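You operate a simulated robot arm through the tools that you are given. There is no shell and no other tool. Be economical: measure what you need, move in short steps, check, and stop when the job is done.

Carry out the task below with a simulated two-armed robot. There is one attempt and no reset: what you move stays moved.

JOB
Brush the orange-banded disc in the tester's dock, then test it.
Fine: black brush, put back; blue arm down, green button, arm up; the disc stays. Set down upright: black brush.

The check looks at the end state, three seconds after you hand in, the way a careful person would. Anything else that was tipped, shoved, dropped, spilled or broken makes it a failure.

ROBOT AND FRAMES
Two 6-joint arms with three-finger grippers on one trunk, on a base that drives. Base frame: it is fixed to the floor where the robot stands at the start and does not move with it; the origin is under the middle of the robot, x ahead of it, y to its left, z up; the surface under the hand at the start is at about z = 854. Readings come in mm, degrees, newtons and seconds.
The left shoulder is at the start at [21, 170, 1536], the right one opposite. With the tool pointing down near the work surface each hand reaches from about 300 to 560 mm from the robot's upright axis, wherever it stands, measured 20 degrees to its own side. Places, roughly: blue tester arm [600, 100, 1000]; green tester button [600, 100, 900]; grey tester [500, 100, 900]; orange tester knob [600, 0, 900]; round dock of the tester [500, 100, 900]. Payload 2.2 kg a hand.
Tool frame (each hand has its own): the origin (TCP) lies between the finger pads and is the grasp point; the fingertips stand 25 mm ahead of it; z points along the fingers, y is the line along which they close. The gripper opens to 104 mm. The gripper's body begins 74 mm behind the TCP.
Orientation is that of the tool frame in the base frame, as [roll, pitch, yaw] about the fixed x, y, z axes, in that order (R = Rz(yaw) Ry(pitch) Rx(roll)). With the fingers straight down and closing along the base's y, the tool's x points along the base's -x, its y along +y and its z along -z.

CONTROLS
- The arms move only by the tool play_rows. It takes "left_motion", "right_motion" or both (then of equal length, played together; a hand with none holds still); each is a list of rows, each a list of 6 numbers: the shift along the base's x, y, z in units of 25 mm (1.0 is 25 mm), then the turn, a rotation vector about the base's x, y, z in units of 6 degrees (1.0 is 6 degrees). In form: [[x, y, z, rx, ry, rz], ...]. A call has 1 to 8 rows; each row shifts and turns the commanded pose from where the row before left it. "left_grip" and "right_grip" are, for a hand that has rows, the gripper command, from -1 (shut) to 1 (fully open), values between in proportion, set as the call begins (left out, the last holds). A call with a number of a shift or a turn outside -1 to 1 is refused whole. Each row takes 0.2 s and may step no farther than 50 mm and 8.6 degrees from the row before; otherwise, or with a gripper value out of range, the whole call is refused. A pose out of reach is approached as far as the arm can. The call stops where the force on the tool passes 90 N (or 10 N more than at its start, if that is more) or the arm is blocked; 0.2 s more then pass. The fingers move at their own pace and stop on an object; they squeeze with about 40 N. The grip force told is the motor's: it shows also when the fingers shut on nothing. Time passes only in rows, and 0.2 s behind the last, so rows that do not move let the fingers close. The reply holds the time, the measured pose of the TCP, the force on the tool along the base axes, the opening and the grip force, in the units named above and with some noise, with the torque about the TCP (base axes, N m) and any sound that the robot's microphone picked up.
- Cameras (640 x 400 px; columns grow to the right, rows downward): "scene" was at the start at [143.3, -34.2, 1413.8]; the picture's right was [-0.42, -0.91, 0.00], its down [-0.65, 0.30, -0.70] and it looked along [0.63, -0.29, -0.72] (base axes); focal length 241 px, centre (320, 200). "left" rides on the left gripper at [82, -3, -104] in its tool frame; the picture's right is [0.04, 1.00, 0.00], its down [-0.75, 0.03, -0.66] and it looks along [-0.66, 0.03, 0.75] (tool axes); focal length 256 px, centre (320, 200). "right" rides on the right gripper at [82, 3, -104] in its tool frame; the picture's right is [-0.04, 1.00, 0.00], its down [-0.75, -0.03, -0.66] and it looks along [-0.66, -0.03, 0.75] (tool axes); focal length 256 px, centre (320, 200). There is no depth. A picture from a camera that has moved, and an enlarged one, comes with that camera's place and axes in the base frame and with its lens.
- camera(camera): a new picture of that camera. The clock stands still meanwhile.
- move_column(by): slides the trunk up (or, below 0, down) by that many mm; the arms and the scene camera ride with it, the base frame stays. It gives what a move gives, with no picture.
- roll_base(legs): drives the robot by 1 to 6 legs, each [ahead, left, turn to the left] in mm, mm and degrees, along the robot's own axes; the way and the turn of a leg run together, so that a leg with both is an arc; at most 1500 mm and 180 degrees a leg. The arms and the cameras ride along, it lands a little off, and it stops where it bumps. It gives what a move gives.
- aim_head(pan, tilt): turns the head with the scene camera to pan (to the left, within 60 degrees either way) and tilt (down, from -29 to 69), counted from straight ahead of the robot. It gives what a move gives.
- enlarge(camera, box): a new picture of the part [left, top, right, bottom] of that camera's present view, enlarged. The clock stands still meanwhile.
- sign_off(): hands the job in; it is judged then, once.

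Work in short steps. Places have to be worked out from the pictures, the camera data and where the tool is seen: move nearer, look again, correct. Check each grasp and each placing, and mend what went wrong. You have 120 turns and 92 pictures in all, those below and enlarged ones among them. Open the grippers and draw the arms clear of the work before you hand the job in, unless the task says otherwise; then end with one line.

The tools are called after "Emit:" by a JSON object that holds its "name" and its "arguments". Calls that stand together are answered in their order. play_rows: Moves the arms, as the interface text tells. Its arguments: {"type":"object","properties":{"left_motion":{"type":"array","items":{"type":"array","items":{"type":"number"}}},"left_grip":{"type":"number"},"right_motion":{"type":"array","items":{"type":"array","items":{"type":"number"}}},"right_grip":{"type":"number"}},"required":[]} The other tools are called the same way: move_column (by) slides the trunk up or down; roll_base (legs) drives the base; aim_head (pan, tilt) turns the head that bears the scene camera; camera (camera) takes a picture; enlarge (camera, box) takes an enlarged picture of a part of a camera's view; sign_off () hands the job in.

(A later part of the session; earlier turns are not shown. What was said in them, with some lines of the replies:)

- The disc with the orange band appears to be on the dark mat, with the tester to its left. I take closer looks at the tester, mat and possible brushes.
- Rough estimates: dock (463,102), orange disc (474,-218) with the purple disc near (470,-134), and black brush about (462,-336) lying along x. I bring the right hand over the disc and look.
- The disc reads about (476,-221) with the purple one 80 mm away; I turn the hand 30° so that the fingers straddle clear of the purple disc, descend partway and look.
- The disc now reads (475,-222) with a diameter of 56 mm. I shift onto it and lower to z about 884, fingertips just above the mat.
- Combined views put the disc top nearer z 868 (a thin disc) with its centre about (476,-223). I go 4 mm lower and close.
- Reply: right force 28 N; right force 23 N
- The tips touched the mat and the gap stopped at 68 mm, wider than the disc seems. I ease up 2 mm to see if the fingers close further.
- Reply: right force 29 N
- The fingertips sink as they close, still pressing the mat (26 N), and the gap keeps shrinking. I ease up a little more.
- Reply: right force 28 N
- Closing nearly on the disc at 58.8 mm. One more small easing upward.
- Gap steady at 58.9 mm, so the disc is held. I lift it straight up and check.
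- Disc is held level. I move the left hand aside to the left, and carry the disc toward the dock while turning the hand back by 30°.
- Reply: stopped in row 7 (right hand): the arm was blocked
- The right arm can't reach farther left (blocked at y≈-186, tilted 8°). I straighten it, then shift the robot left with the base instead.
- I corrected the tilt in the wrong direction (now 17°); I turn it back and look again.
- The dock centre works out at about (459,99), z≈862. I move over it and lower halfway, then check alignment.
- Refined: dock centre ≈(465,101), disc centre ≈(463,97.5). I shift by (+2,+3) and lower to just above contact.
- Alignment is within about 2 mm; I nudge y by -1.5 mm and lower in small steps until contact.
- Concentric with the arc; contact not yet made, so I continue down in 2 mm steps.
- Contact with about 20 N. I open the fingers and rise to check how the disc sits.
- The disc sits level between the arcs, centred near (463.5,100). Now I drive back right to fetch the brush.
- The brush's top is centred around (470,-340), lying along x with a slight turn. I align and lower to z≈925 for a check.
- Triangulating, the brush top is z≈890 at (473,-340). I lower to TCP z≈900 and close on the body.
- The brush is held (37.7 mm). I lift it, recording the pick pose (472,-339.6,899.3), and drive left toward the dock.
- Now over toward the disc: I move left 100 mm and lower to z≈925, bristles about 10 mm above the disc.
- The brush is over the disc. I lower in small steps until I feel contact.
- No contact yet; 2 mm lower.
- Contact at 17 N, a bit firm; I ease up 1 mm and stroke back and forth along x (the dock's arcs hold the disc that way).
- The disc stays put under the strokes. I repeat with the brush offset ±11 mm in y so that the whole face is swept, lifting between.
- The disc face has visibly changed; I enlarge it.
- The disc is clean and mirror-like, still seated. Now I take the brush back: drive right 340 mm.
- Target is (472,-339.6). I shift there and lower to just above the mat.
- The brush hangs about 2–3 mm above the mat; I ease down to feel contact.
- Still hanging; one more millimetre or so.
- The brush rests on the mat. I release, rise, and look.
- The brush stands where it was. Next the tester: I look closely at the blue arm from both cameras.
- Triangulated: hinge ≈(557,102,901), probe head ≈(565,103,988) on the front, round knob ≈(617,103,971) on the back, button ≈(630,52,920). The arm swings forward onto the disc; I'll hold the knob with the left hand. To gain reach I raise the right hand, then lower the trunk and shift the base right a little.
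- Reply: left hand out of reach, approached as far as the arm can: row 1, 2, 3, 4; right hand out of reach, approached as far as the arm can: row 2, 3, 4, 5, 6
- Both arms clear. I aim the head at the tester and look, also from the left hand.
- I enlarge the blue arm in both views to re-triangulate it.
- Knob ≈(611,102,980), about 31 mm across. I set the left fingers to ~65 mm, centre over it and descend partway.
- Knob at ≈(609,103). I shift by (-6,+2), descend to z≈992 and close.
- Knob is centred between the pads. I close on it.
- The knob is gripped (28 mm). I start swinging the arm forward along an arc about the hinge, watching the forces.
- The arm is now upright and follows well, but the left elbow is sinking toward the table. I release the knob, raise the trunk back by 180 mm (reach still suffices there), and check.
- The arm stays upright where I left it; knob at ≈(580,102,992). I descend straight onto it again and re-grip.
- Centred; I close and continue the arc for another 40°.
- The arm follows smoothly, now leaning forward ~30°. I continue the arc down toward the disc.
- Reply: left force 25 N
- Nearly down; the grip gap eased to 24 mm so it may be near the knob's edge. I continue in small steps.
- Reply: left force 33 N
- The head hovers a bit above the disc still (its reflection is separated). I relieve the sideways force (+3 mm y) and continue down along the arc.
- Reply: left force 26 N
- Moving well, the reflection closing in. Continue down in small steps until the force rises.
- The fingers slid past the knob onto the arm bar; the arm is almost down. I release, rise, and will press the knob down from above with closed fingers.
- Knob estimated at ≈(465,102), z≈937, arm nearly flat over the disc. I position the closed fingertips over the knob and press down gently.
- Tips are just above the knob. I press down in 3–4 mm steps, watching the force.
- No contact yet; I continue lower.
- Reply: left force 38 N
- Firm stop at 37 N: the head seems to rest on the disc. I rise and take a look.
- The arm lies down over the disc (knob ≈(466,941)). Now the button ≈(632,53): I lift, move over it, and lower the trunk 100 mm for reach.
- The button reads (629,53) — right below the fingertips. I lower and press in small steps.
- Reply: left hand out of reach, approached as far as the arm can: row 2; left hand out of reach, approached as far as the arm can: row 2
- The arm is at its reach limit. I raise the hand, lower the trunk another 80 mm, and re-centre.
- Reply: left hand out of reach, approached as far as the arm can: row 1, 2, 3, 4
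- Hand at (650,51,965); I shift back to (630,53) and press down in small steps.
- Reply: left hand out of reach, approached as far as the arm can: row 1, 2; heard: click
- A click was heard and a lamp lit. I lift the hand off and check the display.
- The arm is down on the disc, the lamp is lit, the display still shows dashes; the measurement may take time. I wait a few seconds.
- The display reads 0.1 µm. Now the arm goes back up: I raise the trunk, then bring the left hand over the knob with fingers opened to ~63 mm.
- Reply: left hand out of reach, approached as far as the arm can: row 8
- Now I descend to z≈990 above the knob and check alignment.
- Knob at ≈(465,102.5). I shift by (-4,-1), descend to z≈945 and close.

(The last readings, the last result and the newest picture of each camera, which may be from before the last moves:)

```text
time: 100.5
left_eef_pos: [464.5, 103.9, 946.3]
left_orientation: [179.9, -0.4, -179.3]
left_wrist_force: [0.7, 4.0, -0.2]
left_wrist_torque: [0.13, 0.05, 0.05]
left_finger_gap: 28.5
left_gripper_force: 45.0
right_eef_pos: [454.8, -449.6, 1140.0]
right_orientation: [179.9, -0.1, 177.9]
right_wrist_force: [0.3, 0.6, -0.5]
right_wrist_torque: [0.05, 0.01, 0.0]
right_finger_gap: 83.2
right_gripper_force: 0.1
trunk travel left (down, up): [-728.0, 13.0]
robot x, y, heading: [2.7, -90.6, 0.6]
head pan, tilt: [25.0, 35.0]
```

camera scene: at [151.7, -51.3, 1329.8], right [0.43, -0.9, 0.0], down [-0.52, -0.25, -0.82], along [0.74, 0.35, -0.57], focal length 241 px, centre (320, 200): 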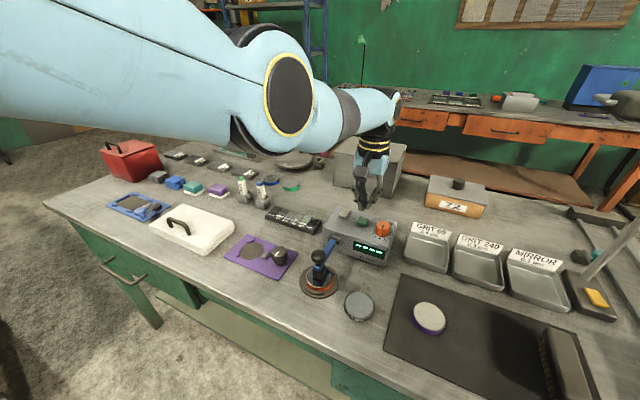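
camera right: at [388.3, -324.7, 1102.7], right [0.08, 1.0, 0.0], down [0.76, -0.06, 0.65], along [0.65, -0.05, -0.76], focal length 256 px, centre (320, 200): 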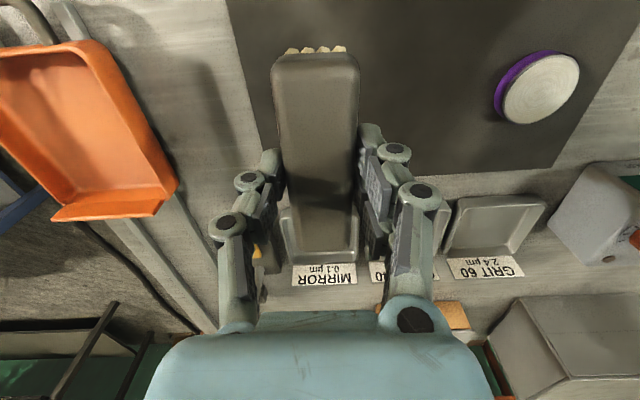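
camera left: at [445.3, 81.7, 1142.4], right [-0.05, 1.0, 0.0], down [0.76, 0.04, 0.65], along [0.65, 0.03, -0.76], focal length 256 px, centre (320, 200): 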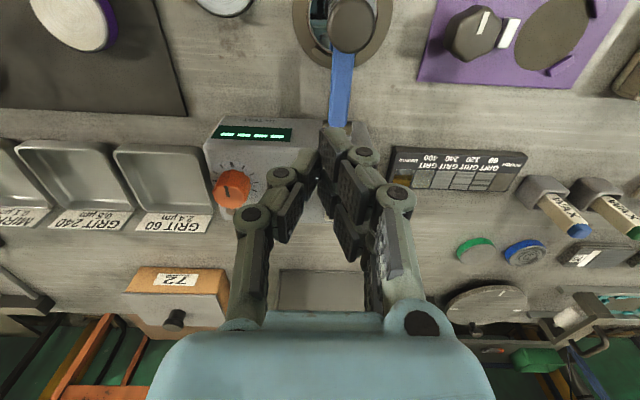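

Knob held (28.5 mm). I swing it back up along the arc, first four steps.

Emit:
{"name": "play_rows", "arguments": {"left_motion": [[0.22, 0, 0.49, 0, 0, 0], [0.28, 0, 0.45, 0, 0, 0], [0.34, 0, 0.41, 0, 0, 0], [0.4, 0, 0.36, 0, 0, 0], [0, 0, 0, 0, 0, 0]]}}

Emit:
{"name": "enlarge", "arguments": {"camera": "scene", "box": [270, 200, 400, 310]}}

```text
time: 101.7
left_eef_pos: [494.2, 102.4, 987.4]
left_orientation: [180.0, -0.5, -179.3]
left_wrist_force: [-9.1, 9.0, -12.9]
left_wrist_torque: [0.15, 1.33, -0.03]
left_finger_gap: 28.7
left_gripper_force: 45.9
right_eef_pos: [454.2, -448.1, 1140.9]
right_orientation: [179.9, 0.0, 178.0]
right_wrist_force: [0.9, 0.2, -0.1]
right_wrist_torque: [0.01, 0.0, 0.01]
right_finger_gap: 83.2
right_gripper_force: 0.0
trunk travel left (down, up): [-728.0, 13.0]
robot x, y, heading: [3.0, -88.9, 0.5]
head pan, tilt: [25.0, 35.0]
```

```text
3.64 times, centred on (335, 255) of scene
camera zoom: at [151.4, -49.4, 1429.9], right [0.43, -0.9, 0.0], down [-0.52, -0.25, -0.82], along [0.74, 0.35, -0.57], focal length 875 px, centre (266, 0)
```

zoom: 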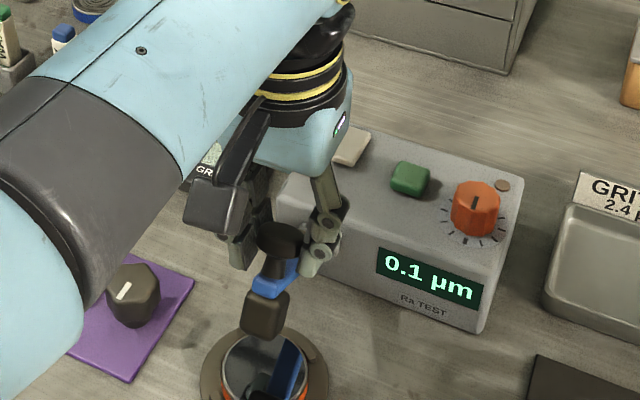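

The arm is rising with the knob firmly held. I continue over the top.

Emit:
{"name": "play_rows", "arguments": {"left_motion": [[0.44, 0, 0.3, 0, 0, 0], [0.48, 0, 0.24, 0, 0, 0], [0.51, 0, 0.16, 0, 0, 0], [0.53, 0, 0.1, 0, 0, 0], [0.54, 0, 0.02, 0, 0, 0], [0, 0, 0, 0, 0, 0]]}}

Emit:
{"name": "play_rows", "arguments": {"left_motion": [[0.53, 0, -0.06, 0, 0, 0], [0.52, 0, -0.13, 0, 0, 0], [0, 0, 0, 0, 0, 0]]}}

Emit:
{"name": "enlarge", "arguments": {"camera": "scene", "box": [270, 190, 400, 300]}}

```text
time: 103.1
left_eef_pos: [555.1, 103.4, 1006.6]
left_orientation: [-179.9, -0.5, -179.5]
left_wrist_force: [-15.5, 3.0, -16.4]
left_wrist_torque: [-0.13, 1.42, 0.22]
left_finger_gap: 30.4
left_gripper_force: 45.2
right_eef_pos: [453.9, -448.9, 1139.5]
right_orientation: [179.9, 0.1, 177.9]
right_wrist_force: [-0.5, -0.1, -0.4]
right_wrist_torque: [-0.04, 0.0, 0.02]
right_finger_gap: 83.1
right_gripper_force: 0.1
trunk travel left (down, up): [-728.0, 13.0]
robot x, y, heading: [2.1, -91.6, 0.4]
head pan, tilt: [25.0, 35.0]
```

```text
time: 103.9
left_eef_pos: [579.1, 103.3, 1002.9]
left_orientation: [180.0, -0.9, -179.5]
left_wrist_force: [-21.1, 1.7, -16.0]
left_wrist_torque: [0.08, 1.54, 0.04]
left_finger_gap: 29.7
left_gripper_force: 45.2
right_eef_pos: [453.4, -447.6, 1140.6]
right_orientation: [180.0, 0.0, 177.8]
right_wrist_force: [1.0, 0.0, 0.7]
right_wrist_torque: [0.07, -0.02, -0.03]
right_finger_gap: 83.2
right_gripper_force: 0.0
trunk travel left (down, up): [-728.0, 13.0]
robot x, y, heading: [5.0, -90.6, 0.5]
head pan, tilt: [25.0, 35.0]
```

```text
3.64 times, centred on (335, 245) of scene
camera zoom: at [150.1, -50.3, 1429.9], right [0.43, -0.9, 0.0], down [-0.52, -0.25, -0.82], along [0.74, 0.35, -0.57], focal length 875 px, centre (266, 36)
```

zoom: 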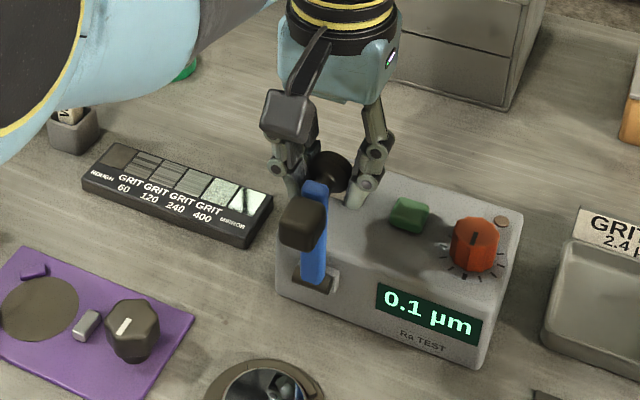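

The arm is about vertical. I carry it the last bit back to its original leaning position.

Emit:
{"name": "play_rows", "arguments": {"left_motion": [[0.4, 0, -0.2, 0, 0, 0], [0.4, 0, -0.24, 0, 0, 0], [0.3, 0, -0.2, 0, 0, 0], [0, 0, 0, 0, 0, 0]]}}

Emit:
{"name": "enlarge", "arguments": {"camera": "scene", "box": [270, 190, 400, 300]}}

```text
time: 104.9
left_eef_pos: [589.3, 103.7, 997.1]
left_orientation: [-179.9, -0.6, -179.5]
left_wrist_force: [-21.3, -6.7, -10.5]
left_wrist_torque: [-0.34, 1.55, 0.24]
left_finger_gap: 30.0
left_gripper_force: 45.0
left hand out of reach, approached as far as the arm can: row 2, 3
right_eef_pos: [452.7, -450.3, 1140.4]
right_orientation: [179.8, 0.1, 177.8]
right_wrist_force: [0.2, -0.5, -0.5]
right_wrist_torque: [0.02, -0.01, 0.0]
right_finger_gap: 83.2
right_gripper_force: 0.1
trunk travel left (down, up): [-728.0, 13.0]
robot x, y, heading: [2.5, -90.0, 0.6]
head pan, tilt: [25.0, 35.0]
```

```text
3.64 times, centred on (335, 245) of scene
camera zoom: at [149.6, -52.1, 1430.1], right [0.43, -0.9, 0.0], down [-0.52, -0.25, -0.82], along [0.74, 0.35, -0.57], focal length 875 px, centre (266, 36)
```

zoom: 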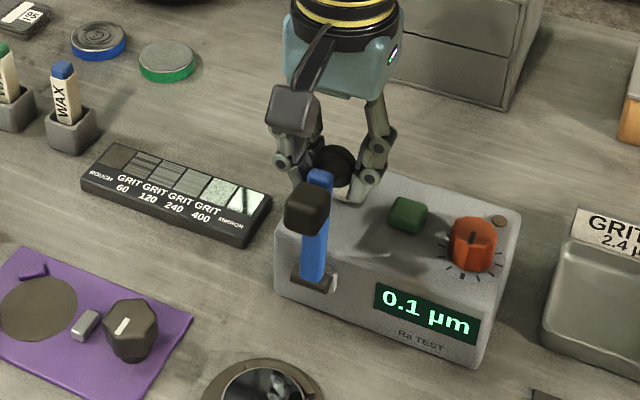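

Reach ends here with the arm a little short of its original lean. I release, rise, and will nudge the head from its front side with closed fingers, which needs less reach.

Emit:
{"name": "play_rows", "arguments": {"left_motion": [[0, 0, 0, 0, 0, 0], [0, 0, 0, 0, 0, 0], [0, 0, 0.9, 0, 0, 0], [0, 0, 0.9, 0, 0, 0], [0, 0, 0.9, 0, 0, 0], [0, 0, 0.5, 0, 0, 0], [0, 0, 0, 0, 0, 0]], "left_grip": 0.3}}

Emit:
{"name": "play_rows", "arguments": {"left_motion": [[-0.9, 0, 0, 0, 0, 0], [-0.9, 0, 0, 0, 0, 0], [-0.9, 0, 0, 0, 0, 0], [-0.9, 0, 0, 0, 0, 0], [0, 0, 0, 0, 0, 0]], "left_grip": -1}}

Emit:
{"name": "camera", "arguments": {"camera": "left"}}

```text
time: 106.5
left_eef_pos: [595.3, 105.4, 1077.8]
left_orientation: [-179.9, -0.3, -179.4]
left_wrist_force: [-0.3, -0.6, -0.3]
left_wrist_torque: [0.0, 0.02, 0.02]
left_finger_gap: 67.6
left_gripper_force: 0.1
right_eef_pos: [454.5, -449.5, 1141.1]
right_orientation: [179.8, 0.0, 177.9]
right_wrist_force: [-0.2, 0.2, 0.1]
right_wrist_torque: [0.02, -0.03, 0.01]
right_finger_gap: 83.1
right_gripper_force: 0.1
trunk travel left (down, up): [-728.0, 13.0]
robot x, y, heading: [3.0, -91.8, 0.5]
head pan, tilt: [25.0, 35.0]
```

```text
time: 107.7
left_eef_pos: [504.6, 105.9, 1078.0]
left_orientation: [-180.0, -0.4, -179.6]
left_wrist_force: [-0.2, -0.5, 0.1]
left_wrist_torque: [0.02, 0.01, -0.04]
left_finger_gap: 0.2
left_gripper_force: 28.5
right_eef_pos: [454.1, -449.1, 1139.3]
right_orientation: [179.8, 0.1, 178.0]
right_wrist_force: [-0.2, -0.3, -0.2]
right_wrist_torque: [0.02, 0.02, 0.02]
right_finger_gap: 83.3
right_gripper_force: 0.0
trunk travel left (down, up): [-728.0, 13.0]
robot x, y, heading: [2.9, -93.0, 0.7]
head pan, tilt: [25.0, 35.0]
```

```text
6 pictures are left
camera left: at [423.8, 101.7, 1181.3], right [-0.05, 1.0, 0.0], down [0.76, 0.04, 0.65], along [0.65, 0.03, -0.76], focal length 256 px, centre (320, 200)
```

left: 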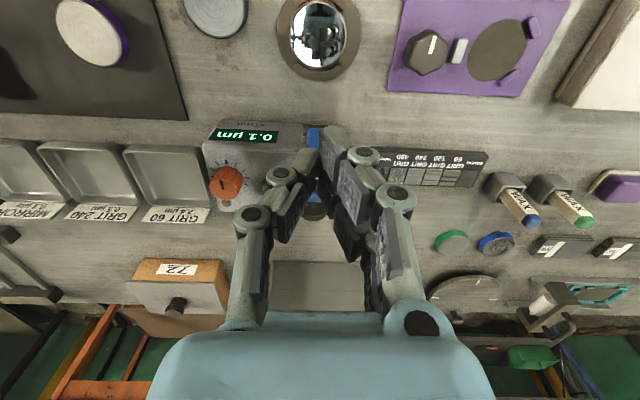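

The arm's head front should be near x≈527. I descend in front of it (x≈504) to z≈1003 and then push forward slowly.

Emit:
{"name": "play_rows", "arguments": {"left_motion": [[-0.1, -0.12, -0.9, 0, 0, 0], [0, 0, -0.9, 0, 0, 0], [0, 0, -0.9, 0, 0, 0], [0, 0, -0.3, 0, 0, 0], [0, 0, 0, 0, 0, 0]]}}

Emit:
{"name": "play_rows", "arguments": {"left_motion": [[0.3, 0, 0, 0, 0, 0], [0.3, 0, 0, 0, 0, 0], [0.3, 0, 0, 0, 0, 0], [0, 0, 0, 0, 0, 0]]}}

```text
time: 108.9
left_eef_pos: [502.5, 103.3, 1001.7]
left_orientation: [-179.9, -0.4, -179.5]
left_wrist_force: [-0.3, 0.0, -0.3]
left_wrist_torque: [0.01, 0.01, 0.04]
left_finger_gap: 0.1
left_gripper_force: 28.8
right_eef_pos: [454.7, -450.1, 1140.6]
right_orientation: [179.8, 0.0, 177.8]
right_wrist_force: [0.4, 0.5, -0.2]
right_wrist_torque: [0.0, 0.02, 0.02]
right_finger_gap: 83.2
right_gripper_force: 0.1
trunk travel left (down, up): [-728.0, 13.0]
robot x, y, heading: [3.0, -90.5, 0.1]
head pan, tilt: [25.0, 35.0]
```

```text
time: 109.9
left_eef_pos: [523.5, 101.3, 1001.4]
left_orientation: [-179.9, -0.5, -179.5]
left_wrist_force: [-7.9, 0.4, -2.2]
left_wrist_torque: [0.02, 0.16, 0.02]
left_finger_gap: 0.2
left_gripper_force: 27.9
right_eef_pos: [452.8, -449.6, 1139.8]
right_orientation: [179.8, 0.0, 177.9]
right_wrist_force: [0.6, 0.0, 0.4]
right_wrist_torque: [-0.01, -0.02, -0.03]
right_finger_gap: 82.9
right_gripper_force: 0.1
trunk travel left (down, up): [-728.0, 13.0]
robot x, y, heading: [-0.8, -88.6, 0.8]
head pan, tilt: [25.0, 35.0]
```

Contact at 8 N; I keep pushing in small steps until the arm meets its stop.

Emit:
{"name": "play_rows", "arguments": {"left_motion": [[0.2, 0, 0, 0, 0, 0], [0.2, 0, 0, 0, 0, 0], [0.2, 0, 0, 0, 0, 0], [0, 0, 0, 0, 0, 0]]}}

Emit:
{"name": "play_rows", "arguments": {"left_motion": [[0.15, 0, 0, 0, 0, 0], [0.15, 0, 0, 0, 0, 0], [0, 0, 0, 0, 0, 0]]}}

```text
time: 110.9
left_eef_pos: [524.5, 102.3, 1001.1]
left_orientation: [179.9, -1.5, -179.4]
left_wrist_force: [-63.2, -2.7, 6.7]
left_wrist_torque: [-0.21, 0.8, -0.01]
left_finger_gap: 0.0
left_gripper_force: 28.7
right_eef_pos: [446.0, -450.0, 1142.7]
right_orientation: [179.8, 0.4, 178.0]
right_wrist_force: [-0.2, 0.2, 0.2]
right_wrist_torque: [-0.01, -0.03, -0.02]
right_finger_gap: 83.1
right_gripper_force: 0.0
trunk travel left (down, up): [-728.0, 13.0]
robot x, y, heading: [1.3, -89.3, 0.7]
head pan, tilt: [25.0, 35.0]
```

```text
time: 111.6
left_eef_pos: [523.3, 102.5, 993.5]
left_orientation: [179.8, -4.0, -179.4]
left_wrist_force: [-51.9, -1.0, 15.7]
left_wrist_torque: [-0.02, 0.07, 0.17]
left_finger_gap: 0.1
left_gripper_force: 28.3
right_eef_pos: [451.6, -449.3, 1142.0]
right_orientation: [179.7, 0.2, 178.1]
right_wrist_force: [1.9, 0.4, -0.8]
right_wrist_torque: [-0.03, 0.11, 0.03]
right_finger_gap: 83.3
right_gripper_force: 0.1
trunk travel left (down, up): [-728.0, 13.0]
robot x, y, heading: [1.4, -91.0, 1.0]
head pan, tilt: [25.0, 35.0]
stopped in row 3 (left hand): the force on the tool passed its limit at 91 N (the readings are from after the stop); the commanded pose is now the measured one
```

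The arm is against its stop. I back off, raise, and inspect that everything is in place.

Emit:
{"name": "play_rows", "arguments": {"left_motion": [[-0.6, 0, 0, 0, 0, 0], [-0.5, 0, 0.3, 0, 0.3, 0], [0, 0, 0.9, 0, 0.3, 0], [0, 0, 0.9, 0, 0, 0], [0, 0.5, 0.9, 0, 0, 0], [0, 0.9, 0.5, 0, 0, 0], [0, 0.9, 0, 0, 0, 0], [0, 0.9, 0, 0, 0, 0]], "left_grip": 0.5}}

Emit:
{"name": "enlarge", "arguments": {"camera": "scene", "box": [270, 190, 400, 310]}}

```text
time: 113.4
left_eef_pos: [508.1, 184.4, 1084.1]
left_orientation: [179.9, -6.3, -179.4]
left_wrist_force: [0.0, 1.0, 0.1]
left_wrist_torque: [0.05, -0.02, 0.0]
left_finger_gap: 77.9
left_gripper_force: 0.1
right_eef_pos: [453.9, -448.0, 1140.4]
right_orientation: [179.9, 0.0, 177.9]
right_wrist_force: [0.3, 0.5, 0.0]
right_wrist_torque: [-0.02, -0.03, 0.0]
right_finger_gap: 83.2
right_gripper_force: 0.0
trunk travel left (down, up): [-728.0, 13.0]
robot x, y, heading: [3.1, -88.2, 0.5]
head pan, tilt: [25.0, 35.0]
```

```text
3.33 times, centred on (335, 250) of scene
camera zoom: at [150.9, -50.2, 1429.9], right [0.43, -0.9, 0.0], down [-0.52, -0.25, -0.82], along [0.74, 0.35, -0.57], focal length 802 px, centre (270, 33)
```

zoom: 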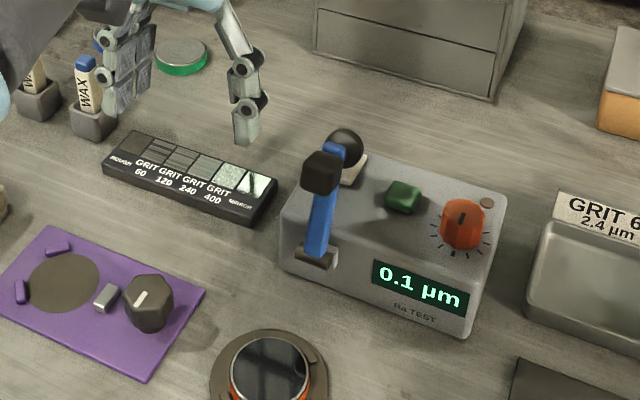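

The arm is up as originally (head ≈(566,102,993)), reading 0.1 µm, and the disc stays in the dock. I draw the hands clear and open both, then take a final overview.

Emit:
{"name": "play_rows", "arguments": {"left_motion": [[0, 0.9, 0.5, 0, 0, 0], [0, 0.9, 0.5, 0, 0, 0], [0, 0.9, 0, 0, 0, 0], [0, 0, 0, 0, 0, 0]], "left_grip": 1, "right_motion": [[0, 0, 0, 0, 0, 0], [0, 0, 0, 0, 0, 0], [0, 0, 0, 0, 0, 0], [0, 0, 0, 0, 0, 0]], "right_grip": 1}}

Emit:
{"name": "aim_head", "arguments": {"pan": 0, "tilt": 46}}

Emit:
{"name": "camera", "arguments": {"camera": "scene"}}

```text
time: 114.4
left_eef_pos: [508.0, 250.1, 1109.5]
left_orientation: [179.9, -6.3, -179.4]
left_wrist_force: [0.0, 0.0, 0.4]
left_wrist_torque: [0.0, -0.01, 0.0]
left_finger_gap: 103.9
left_gripper_force: 0.1
right_eef_pos: [453.5, -449.3, 1140.2]
right_orientation: [179.8, 0.0, 178.0]
right_wrist_force: [-0.4, -0.5, -0.5]
right_wrist_torque: [-0.01, 0.02, -0.02]
right_finger_gap: 103.9
right_gripper_force: 0.1
trunk travel left (down, up): [-728.0, 13.0]
robot x, y, heading: [1.5, -90.9, 0.6]
head pan, tilt: [25.0, 35.0]
```

```text
time: 115.3
left_eef_pos: [509.1, 250.8, 1108.2]
left_orientation: [179.8, -6.4, -179.3]
left_wrist_force: [-1.0, -0.1, 0.3]
left_wrist_torque: [-0.02, -0.01, 0.0]
left_finger_gap: 103.8
left_gripper_force: 0.1
right_eef_pos: [455.1, -448.0, 1140.7]
right_orientation: [179.8, 0.0, 178.0]
right_wrist_force: [1.0, -0.1, 0.2]
right_wrist_torque: [0.0, -0.02, 0.01]
right_finger_gap: 103.7
right_gripper_force: 0.0
trunk travel left (down, up): [-728.0, 13.0]
robot x, y, heading: [-0.6, -89.7, 0.5]
head pan, tilt: [0.0, 46.0]
```

```text
4 pictures are left
camera scene: at [152.0, -88.1, 1413.7], right [0.01, -1.0, 0.0], down [-0.72, -0.01, -0.69], along [0.69, 0.01, -0.72], focal length 241 px, centre (320, 200)
```

scene: 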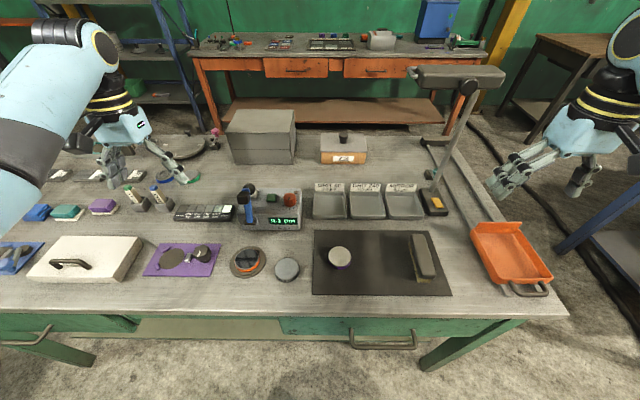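

Everything is in place: brush upright on its mat, disc in the dock, tester arm up, both grippers open and clear. I hand in.

Emit:
{"name": "sign_off", "arguments": {}}

```text
The job is handed in.
```

The orange-banded disc was brushed in the tester's dock and tested at 0.1 µm. It stays in the dock, the tester arm is back up, and the black brush is upright in its place on the mat.
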